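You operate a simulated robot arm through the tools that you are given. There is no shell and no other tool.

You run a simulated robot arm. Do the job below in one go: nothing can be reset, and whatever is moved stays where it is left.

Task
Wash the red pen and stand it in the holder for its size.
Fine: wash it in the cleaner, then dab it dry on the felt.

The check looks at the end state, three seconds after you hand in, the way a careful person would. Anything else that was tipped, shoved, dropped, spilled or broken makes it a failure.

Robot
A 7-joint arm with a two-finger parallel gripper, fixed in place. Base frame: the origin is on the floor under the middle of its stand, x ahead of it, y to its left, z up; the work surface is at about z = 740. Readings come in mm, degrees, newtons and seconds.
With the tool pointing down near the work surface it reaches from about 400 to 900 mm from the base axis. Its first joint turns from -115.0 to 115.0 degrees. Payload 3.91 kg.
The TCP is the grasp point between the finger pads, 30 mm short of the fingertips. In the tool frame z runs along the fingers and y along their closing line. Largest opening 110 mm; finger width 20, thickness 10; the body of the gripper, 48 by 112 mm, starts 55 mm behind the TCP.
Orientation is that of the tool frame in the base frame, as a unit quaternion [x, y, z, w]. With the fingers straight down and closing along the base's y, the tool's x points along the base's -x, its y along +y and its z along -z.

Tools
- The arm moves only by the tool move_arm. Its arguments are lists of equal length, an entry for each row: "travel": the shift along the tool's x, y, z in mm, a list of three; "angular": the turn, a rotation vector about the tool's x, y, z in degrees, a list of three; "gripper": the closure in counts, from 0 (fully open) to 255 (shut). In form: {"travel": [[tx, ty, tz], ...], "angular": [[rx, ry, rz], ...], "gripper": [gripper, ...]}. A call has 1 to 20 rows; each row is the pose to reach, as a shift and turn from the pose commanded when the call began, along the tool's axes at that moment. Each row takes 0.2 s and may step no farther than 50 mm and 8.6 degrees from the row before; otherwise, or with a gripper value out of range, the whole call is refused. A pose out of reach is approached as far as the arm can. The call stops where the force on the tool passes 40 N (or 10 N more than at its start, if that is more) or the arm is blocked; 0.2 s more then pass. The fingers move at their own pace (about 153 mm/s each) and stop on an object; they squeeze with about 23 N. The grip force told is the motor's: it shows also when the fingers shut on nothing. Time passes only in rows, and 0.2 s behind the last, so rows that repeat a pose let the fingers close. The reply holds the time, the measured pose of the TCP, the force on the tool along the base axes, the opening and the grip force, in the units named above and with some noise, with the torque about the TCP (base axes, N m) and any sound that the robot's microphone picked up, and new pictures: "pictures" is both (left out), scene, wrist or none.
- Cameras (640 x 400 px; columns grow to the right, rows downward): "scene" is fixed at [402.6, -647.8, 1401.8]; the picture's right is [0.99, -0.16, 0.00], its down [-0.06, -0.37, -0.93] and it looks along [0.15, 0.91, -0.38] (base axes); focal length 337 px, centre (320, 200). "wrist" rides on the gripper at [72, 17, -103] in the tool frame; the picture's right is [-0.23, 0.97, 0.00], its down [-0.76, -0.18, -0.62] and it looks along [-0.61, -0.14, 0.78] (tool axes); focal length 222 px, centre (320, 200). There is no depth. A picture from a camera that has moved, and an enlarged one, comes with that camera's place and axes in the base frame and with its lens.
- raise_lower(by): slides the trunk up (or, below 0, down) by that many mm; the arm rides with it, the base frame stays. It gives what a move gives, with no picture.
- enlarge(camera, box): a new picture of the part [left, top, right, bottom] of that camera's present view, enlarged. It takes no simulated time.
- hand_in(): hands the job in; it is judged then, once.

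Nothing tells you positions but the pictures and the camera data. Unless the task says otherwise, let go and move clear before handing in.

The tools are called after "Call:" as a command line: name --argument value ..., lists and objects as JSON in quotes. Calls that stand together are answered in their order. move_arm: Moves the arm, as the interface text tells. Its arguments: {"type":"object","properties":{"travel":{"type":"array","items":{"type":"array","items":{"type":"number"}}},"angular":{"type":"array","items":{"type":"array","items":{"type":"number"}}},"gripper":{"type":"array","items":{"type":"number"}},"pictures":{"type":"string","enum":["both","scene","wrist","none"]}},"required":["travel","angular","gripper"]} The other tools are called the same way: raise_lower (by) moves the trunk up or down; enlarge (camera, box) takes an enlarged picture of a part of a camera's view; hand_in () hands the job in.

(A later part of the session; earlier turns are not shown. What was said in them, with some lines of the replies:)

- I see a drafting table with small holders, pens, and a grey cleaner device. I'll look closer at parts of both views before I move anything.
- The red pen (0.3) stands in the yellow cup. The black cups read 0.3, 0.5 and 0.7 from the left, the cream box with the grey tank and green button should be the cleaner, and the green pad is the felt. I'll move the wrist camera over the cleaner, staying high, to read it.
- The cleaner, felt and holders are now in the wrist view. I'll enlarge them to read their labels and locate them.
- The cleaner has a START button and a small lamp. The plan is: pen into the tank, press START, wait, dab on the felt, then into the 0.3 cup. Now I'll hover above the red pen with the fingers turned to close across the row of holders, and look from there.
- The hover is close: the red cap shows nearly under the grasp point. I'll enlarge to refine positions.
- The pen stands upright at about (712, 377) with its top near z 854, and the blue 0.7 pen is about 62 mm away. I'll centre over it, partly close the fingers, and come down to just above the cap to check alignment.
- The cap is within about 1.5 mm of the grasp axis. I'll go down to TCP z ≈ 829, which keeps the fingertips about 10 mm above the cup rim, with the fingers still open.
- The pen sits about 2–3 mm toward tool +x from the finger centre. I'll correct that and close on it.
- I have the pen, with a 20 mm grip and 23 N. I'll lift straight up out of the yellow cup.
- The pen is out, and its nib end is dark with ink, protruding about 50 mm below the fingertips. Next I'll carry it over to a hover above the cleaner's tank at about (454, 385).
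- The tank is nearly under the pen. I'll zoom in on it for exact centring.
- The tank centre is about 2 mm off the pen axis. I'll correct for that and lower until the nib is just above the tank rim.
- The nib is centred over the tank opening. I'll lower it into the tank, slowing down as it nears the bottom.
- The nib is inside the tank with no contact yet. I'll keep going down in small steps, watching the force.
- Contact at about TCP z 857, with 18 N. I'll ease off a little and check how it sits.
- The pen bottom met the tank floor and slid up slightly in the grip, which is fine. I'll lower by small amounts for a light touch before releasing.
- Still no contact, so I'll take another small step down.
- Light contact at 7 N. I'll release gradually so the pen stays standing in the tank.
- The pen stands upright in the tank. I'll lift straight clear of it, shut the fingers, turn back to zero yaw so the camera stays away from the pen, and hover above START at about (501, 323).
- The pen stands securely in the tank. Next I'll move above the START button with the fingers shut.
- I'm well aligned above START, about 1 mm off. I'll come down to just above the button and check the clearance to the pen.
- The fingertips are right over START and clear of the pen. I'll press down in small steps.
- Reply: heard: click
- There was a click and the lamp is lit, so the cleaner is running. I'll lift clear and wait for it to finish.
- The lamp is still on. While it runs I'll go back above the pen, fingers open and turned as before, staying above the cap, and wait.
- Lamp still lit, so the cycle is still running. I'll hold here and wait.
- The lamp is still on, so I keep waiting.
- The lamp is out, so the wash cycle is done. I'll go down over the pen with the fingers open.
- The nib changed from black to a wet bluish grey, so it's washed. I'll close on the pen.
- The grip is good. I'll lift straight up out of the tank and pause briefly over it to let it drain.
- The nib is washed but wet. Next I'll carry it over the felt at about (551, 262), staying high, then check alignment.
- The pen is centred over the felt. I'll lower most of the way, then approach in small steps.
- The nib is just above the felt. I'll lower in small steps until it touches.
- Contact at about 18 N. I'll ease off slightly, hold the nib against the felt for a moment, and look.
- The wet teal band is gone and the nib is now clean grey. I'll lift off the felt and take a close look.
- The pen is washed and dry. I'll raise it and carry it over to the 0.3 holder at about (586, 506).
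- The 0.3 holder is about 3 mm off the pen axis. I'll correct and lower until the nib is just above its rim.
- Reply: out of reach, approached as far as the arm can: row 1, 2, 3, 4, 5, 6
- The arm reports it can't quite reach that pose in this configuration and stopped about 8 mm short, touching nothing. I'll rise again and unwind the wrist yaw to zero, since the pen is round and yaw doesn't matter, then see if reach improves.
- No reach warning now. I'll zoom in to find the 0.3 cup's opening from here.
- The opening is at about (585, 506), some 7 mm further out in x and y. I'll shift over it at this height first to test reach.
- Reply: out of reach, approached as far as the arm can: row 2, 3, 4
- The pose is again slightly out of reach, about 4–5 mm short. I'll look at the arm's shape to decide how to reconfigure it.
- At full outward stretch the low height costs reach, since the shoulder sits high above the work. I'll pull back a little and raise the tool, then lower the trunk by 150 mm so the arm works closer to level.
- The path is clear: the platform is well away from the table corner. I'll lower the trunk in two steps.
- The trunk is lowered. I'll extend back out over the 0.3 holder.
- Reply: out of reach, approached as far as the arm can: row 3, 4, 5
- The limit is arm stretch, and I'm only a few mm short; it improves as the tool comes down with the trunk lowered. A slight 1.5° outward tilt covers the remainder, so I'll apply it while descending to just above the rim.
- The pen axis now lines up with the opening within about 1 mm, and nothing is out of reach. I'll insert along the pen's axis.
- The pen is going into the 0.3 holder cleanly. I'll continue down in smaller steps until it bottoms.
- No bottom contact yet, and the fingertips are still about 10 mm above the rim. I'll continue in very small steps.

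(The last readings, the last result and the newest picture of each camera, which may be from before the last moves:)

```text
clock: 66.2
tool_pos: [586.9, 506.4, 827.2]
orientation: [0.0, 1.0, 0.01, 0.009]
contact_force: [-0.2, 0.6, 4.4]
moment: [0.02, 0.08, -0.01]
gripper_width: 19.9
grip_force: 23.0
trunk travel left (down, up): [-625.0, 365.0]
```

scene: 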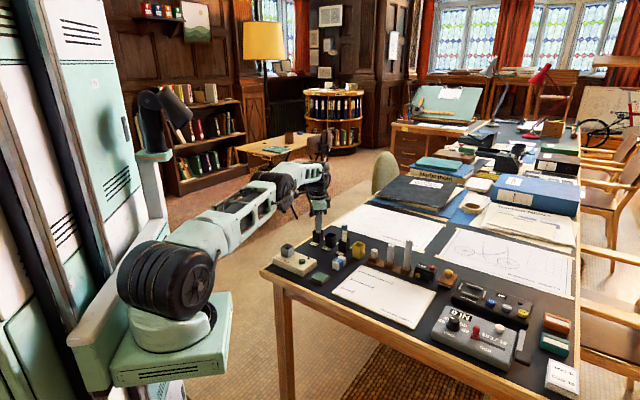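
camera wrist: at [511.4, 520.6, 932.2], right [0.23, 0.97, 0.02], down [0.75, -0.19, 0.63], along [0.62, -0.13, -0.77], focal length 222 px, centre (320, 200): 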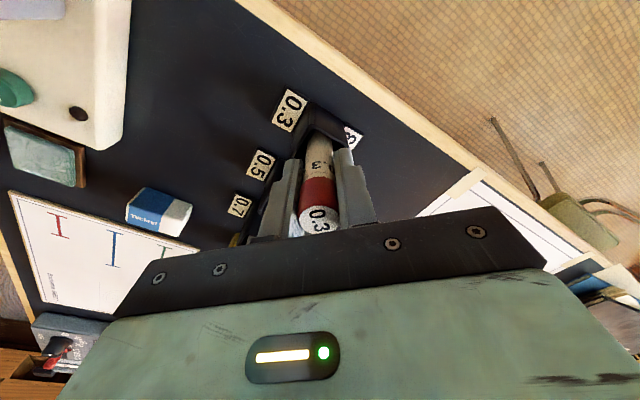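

Light contact at 4.4 N. I'll check the pictures to be sure it's the pen bottom and not the fingers on the rim.

Call:
move_arm --travel '[[0, 0, 0], [0, 0, 0]]' --angular '[[0, 0, 0], [0, 0, 0]]' --gripper '[255, 255]' --pictures "both"

Call:
enlarge --camera "scene" --box '[300, 205, 340, 245]'

Call:
enlarge --camera "wrist" --box '[280, 100, 360, 180]'

```text
clock: 66.8
tool_pos: [586.3, 506.6, 827.7]
orientation: [0.0, 1.0, 0.011, 0.009]
contact_force: [-0.6, 0.5, 5.9]
moment: [0.0, 0.05, 0.01]
gripper_width: 20.1
grip_force: 23.0
trunk travel left (down, up): [-625.0, 365.0]
camera wrist: at [511.4, 520.5, 929.6], right [0.23, 0.97, 0.02], down [0.75, -0.19, 0.63], along [0.62, -0.13, -0.77], focal length 222 px, centre (320, 200)
```

scene: 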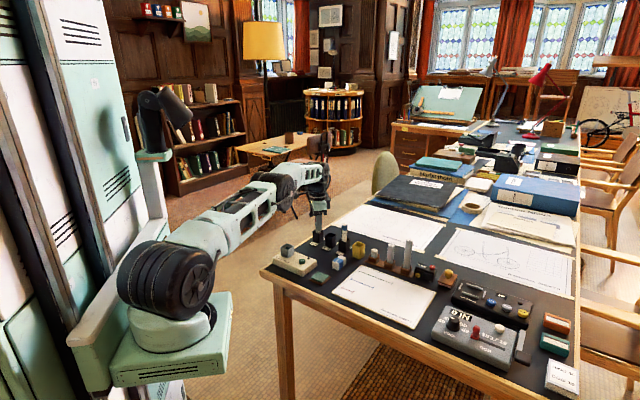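
wrist: 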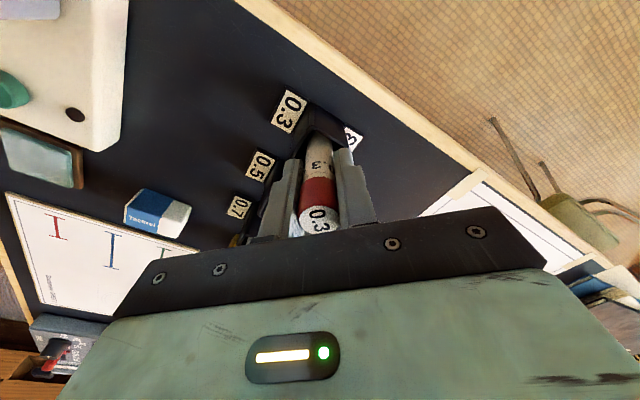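

```text
10.00 times, centred on (320, 225) of scene
camera zoom: at [402.6, -647.8, 1401.8], right [0.99, -0.16, 0.0], down [-0.06, -0.37, -0.93], along [0.15, 0.91, -0.38], focal length 3373 px, centre (320, -50)
```

zoom: 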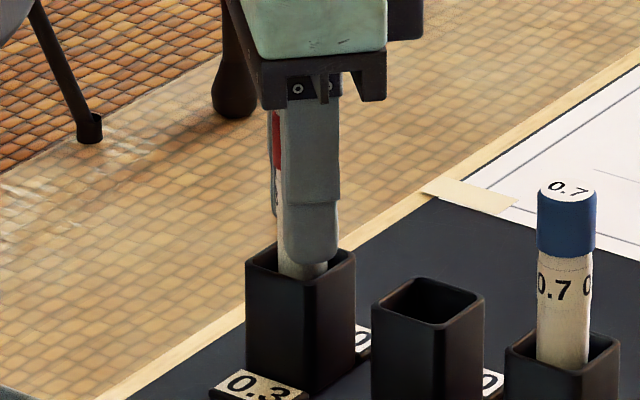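

```text
5.00 times, centred on (320, 140) of wrist
camera zoom: at [511.4, 520.5, 929.6], right [0.23, 0.97, 0.02], down [0.75, -0.19, 0.63], along [0.62, -0.13, -0.77], focal length 1111 px, centre (320, 500)
```

zoom: 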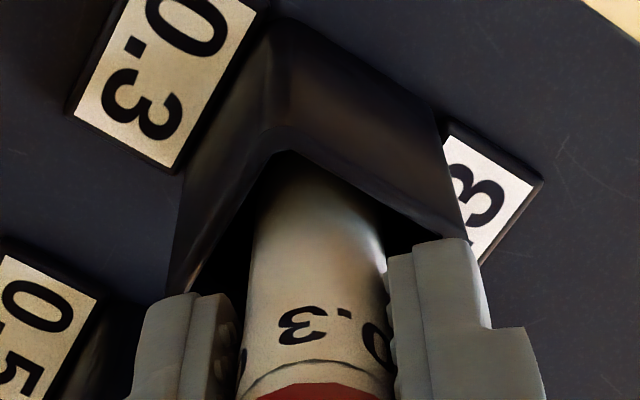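

The fingers are about 10 mm above the rim, so it's the pen bottom touching. I'll release gradually.

Call:
move_arm --travel '[[0, 0, 0], [0, 0, 0], [0, 0, 0], [0, 0, 0], [0, 0, 0], [0, 0, 0]]' --angular '[[0, 0, 0], [0, 0, 0], [0, 0, 0], [0, 0, 0], [0, 0, 0], [0, 0, 0]]' --gripper '[205, 200, 190, 170, 140, 116]' --pictures "both"

Call:
enlarge --camera "scene" --box '[300, 205, 350, 255]'

Call:
enlarge --camera "wrist" --box '[260, 80, 380, 230]'

```text
clock: 68.2
tool_pos: [585.6, 507.5, 826.3]
orientation: [0.0, 1.0, 0.009, 0.008]
contact_force: [-0.7, -0.2, -0.5]
moment: [0.0, 0.03, -0.01]
gripper_width: 60.1
grip_force: 0.1
trunk travel left (down, up): [-625.0, 365.0]
camera wrist: at [511.5, 520.5, 929.1], right [0.23, 0.97, 0.02], down [0.75, -0.19, 0.63], along [0.62, -0.13, -0.77], focal length 222 px, centre (320, 200)
```

scene: 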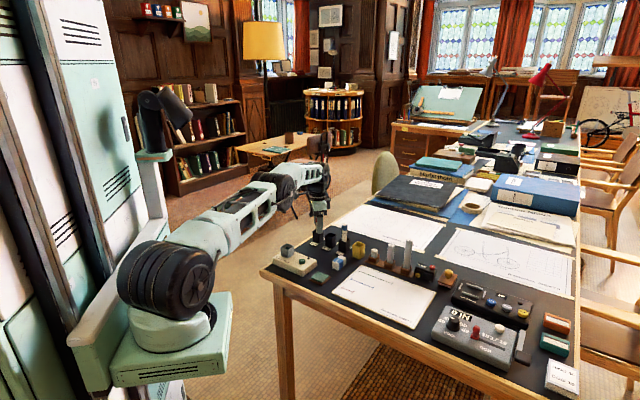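
wrist: 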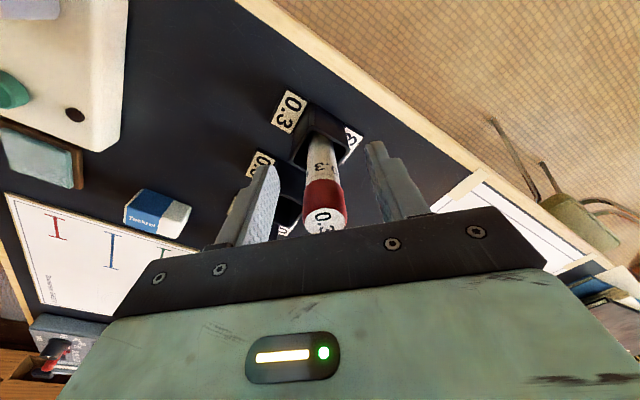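

```text
8.00 times, centred on (325, 230) of scene
camera zoom: at [402.6, -647.8, 1401.8], right [0.99, -0.16, 0.0], down [-0.06, -0.37, -0.93], along [0.15, 0.91, -0.38], focal length 2698 px, centre (280, -40)
```

zoom: 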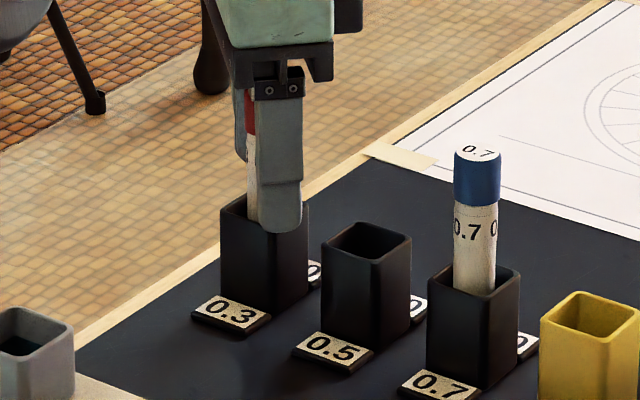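

```text
2.67 times, centred on (320, 155) of wrist
camera zoom: at [511.5, 520.5, 929.1], right [0.23, 0.97, 0.02], down [0.75, -0.19, 0.63], along [0.62, -0.13, -0.77], focal length 592 px, centre (320, 320)
```

zoom: 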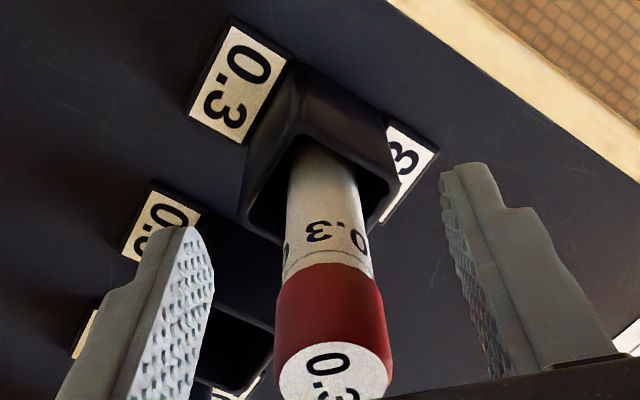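

The pen is released and standing in the 0.3 holder. I'll withdraw straight up, clear of the cap.

Call:
move_arm --travel '[[0, 0, -8], [0, 0, -20], [0, 0, -35], [0, 0, -50], [0, 0, -65], [0, 0, -75], [0, 0, -75]]' --angular '[[0, 0, 0], [0, 0, 0], [0, 0, 0], [0, 0, 0], [0, 0, 0], [0, 0, 0], [0, 0, 0]]' --gripper '[116, 116, 116, 116, 116, 116, 116]' --pictures "both"

Call:
enlarge --camera "scene" --box '[300, 205, 350, 255]'

Call:
enlarge --camera "wrist" --box '[260, 80, 380, 230]'

```text
clock: 69.8
tool_pos: [584.9, 506.3, 902.4]
orientation: [0.0, 1.0, 0.009, 0.008]
contact_force: [-0.4, 0.7, -0.2]
moment: [-0.03, 0.03, -0.04]
gripper_width: 60.1
grip_force: 0.1
trunk travel left (down, up): [-625.0, 365.0]
camera wrist: at [509.8, 519.5, 1004.7], right [0.23, 0.97, 0.02], down [0.75, -0.19, 0.63], along [0.62, -0.13, -0.77], focal length 222 px, centre (320, 200)
```

scene: 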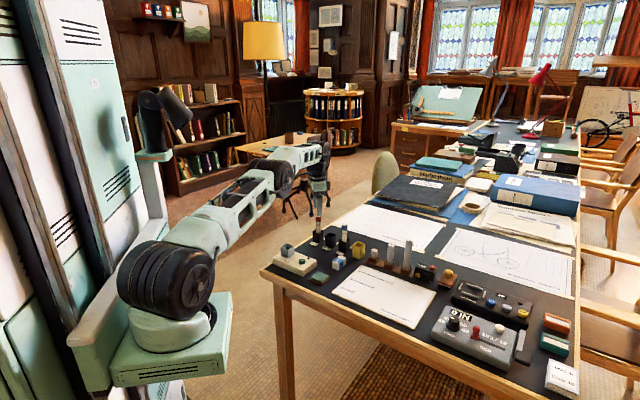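
wrist: 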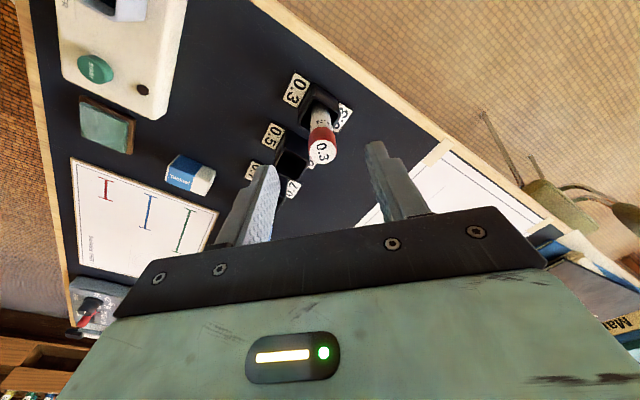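

```text
8.00 times, centred on (325, 230) of scene
camera zoom: at [402.6, -647.8, 1401.8], right [0.99, -0.16, 0.0], down [-0.06, -0.37, -0.93], along [0.15, 0.91, -0.38], focal length 2698 px, centre (280, -40)
```

zoom: 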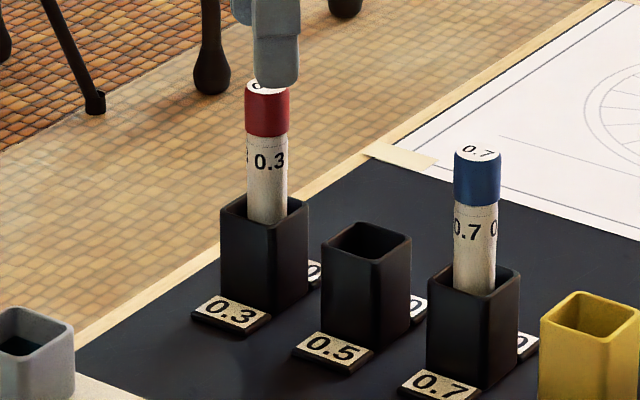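

```text
2.67 times, centred on (320, 155) of wrist
camera zoom: at [509.8, 519.5, 1004.7], right [0.23, 0.97, 0.02], down [0.75, -0.19, 0.63], along [0.62, -0.13, -0.77], focal length 592 px, centre (320, 320)
```

zoom: 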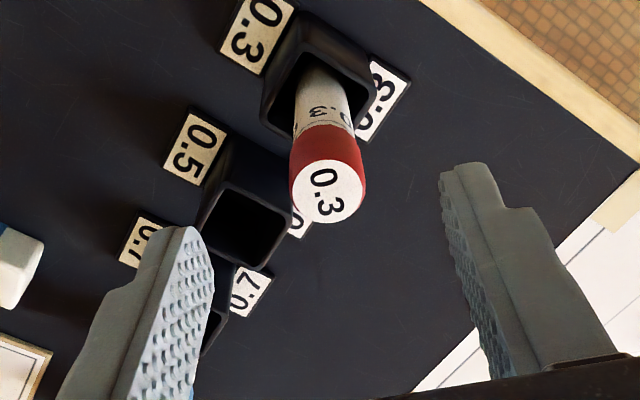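

The red pen stands upright in the 0.3 holder, at the same height as the blue one in its own. I'll move the arm up and well clear, then do a final check.

Call:
move_arm --travel '[[0, 0, -20], [2, -2, -40], [8, -6, -60], [30, -24, -80], [60, -48, -95], [90, -72, -110], [120, -96, -120], [120, -96, -120]]' --angular '[[0, 0, 0], [0, 0, 0], [0, 0, 0], [0, 0, 0], [0, 0, 0], [0, 0, 0], [0, 0, 0], [0, 0, 0]]' --gripper '[116, 116, 116, 116, 116, 116, 116, 116]' --pictures "both"

Call:
enlarge --camera "scene" --box '[260, 205, 420, 305]'

Call:
enlarge --camera "scene" --box '[300, 205, 350, 255]'

Call:
enlarge --camera "scene" --box '[400, 250, 600, 400]'

```text
clock: 71.7
tool_pos: [459.7, 407.0, 1019.6]
orientation: [-0.001, 1.0, 0.01, 0.009]
contact_force: [-0.2, -0.1, 0.1]
moment: [-0.03, 0.03, -0.02]
gripper_width: 59.9
grip_force: 0.1
trunk travel left (down, up): [-625.0, 365.0]
camera wrist: at [386.1, 421.6, 1122.2], right [0.23, 0.97, 0.02], down [0.75, -0.19, 0.63], along [0.62, -0.13, -0.77], focal length 222 px, centre (320, 200)
```

scene: 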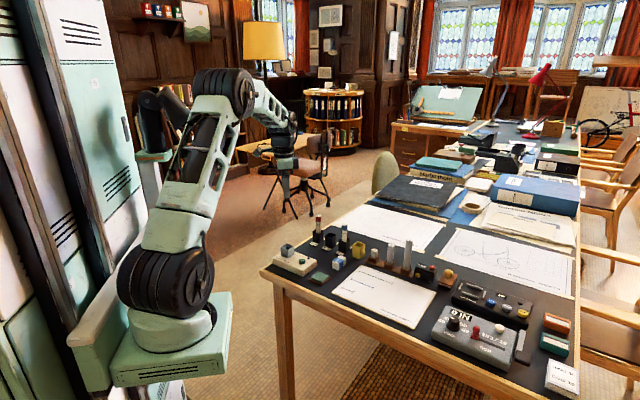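
wrist: 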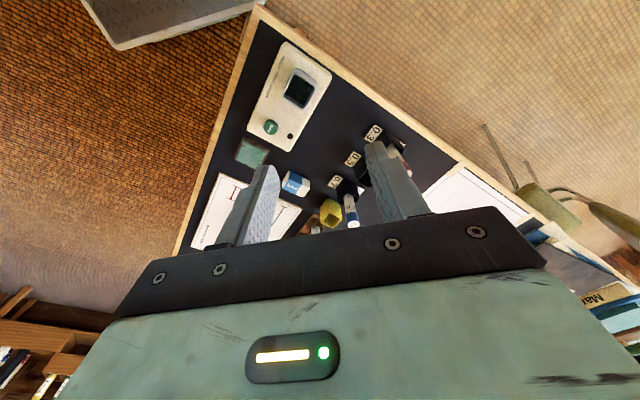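

```text
4.00 times, centred on (340, 255) of scene
camera zoom: at [402.6, -647.8, 1401.8], right [0.99, -0.16, 0.0], down [-0.06, -0.37, -0.93], along [0.15, 0.91, -0.38], focal length 1349 px, centre (240, -20)
```

zoom: 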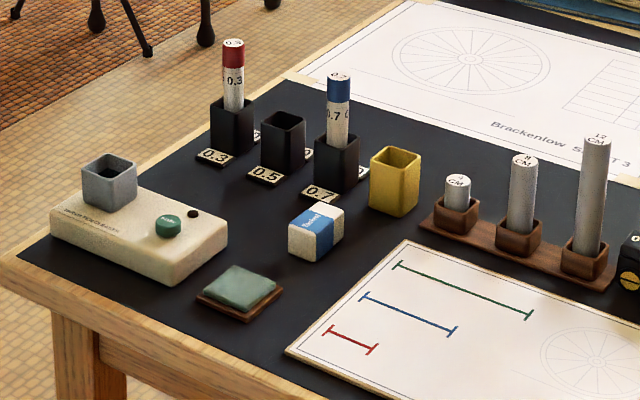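

```text
8.00 times, centred on (325, 230) of scene
camera zoom: at [402.6, -647.8, 1401.8], right [0.99, -0.16, 0.0], down [-0.06, -0.37, -0.93], along [0.15, 0.91, -0.38], focal length 2698 px, centre (280, -40)
```

zoom: 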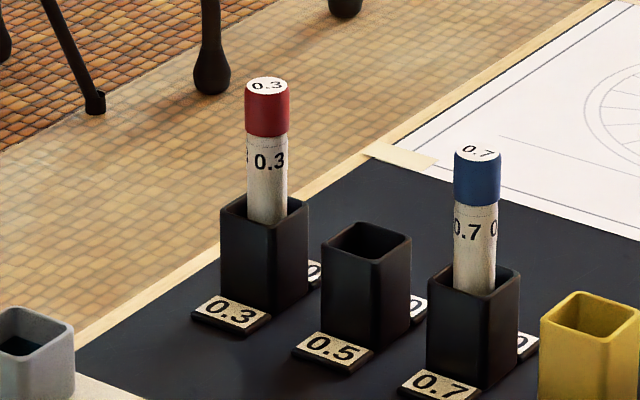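

```text
2.67 times, centred on (500, 325) of scene
camera zoom: at [402.6, -647.8, 1401.8], right [0.99, -0.16, 0.0], down [-0.06, -0.37, -0.93], along [0.15, 0.91, -0.38], focal length 899 px, centre (-160, -133)
```

zoom: 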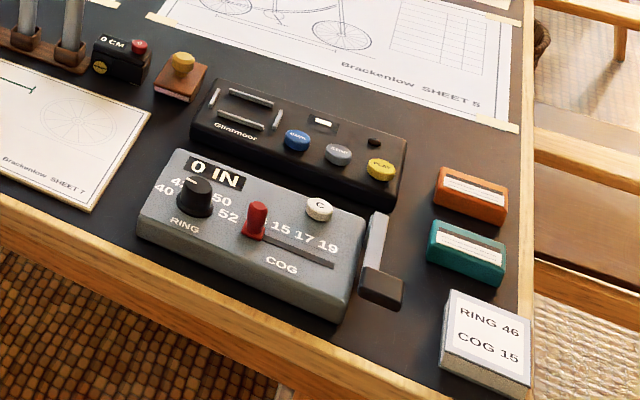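

The red pen is washed, dabbed dry and standing upright in the 0.3 holder. Everything else is where it was and the arm is clear, so I'm handing in.

Call:
hand_in

```text
The job is handed in.
```

The red pen has been washed, dabbed dry on the felt and stood upright in the 0.3 holder. I've handed the job in, but the result of the check hasn't come back.

- **Washing:** The pen stood in the cleaner's tank for one full cycle, until the lamp went out. The inky black nib came out clean.
- **Drying:** One press on the felt took the wet look off the nib.
- **Placing:** The arm couldn't quite reach the holder at first. I lowered the trunk 150 mm and tilted the tool slightly to get there, and left the trunk lowered.
- **Everything else:** In the last pictures of the table, nothing else had been moved, tipped or spilled, and the arm was clear.
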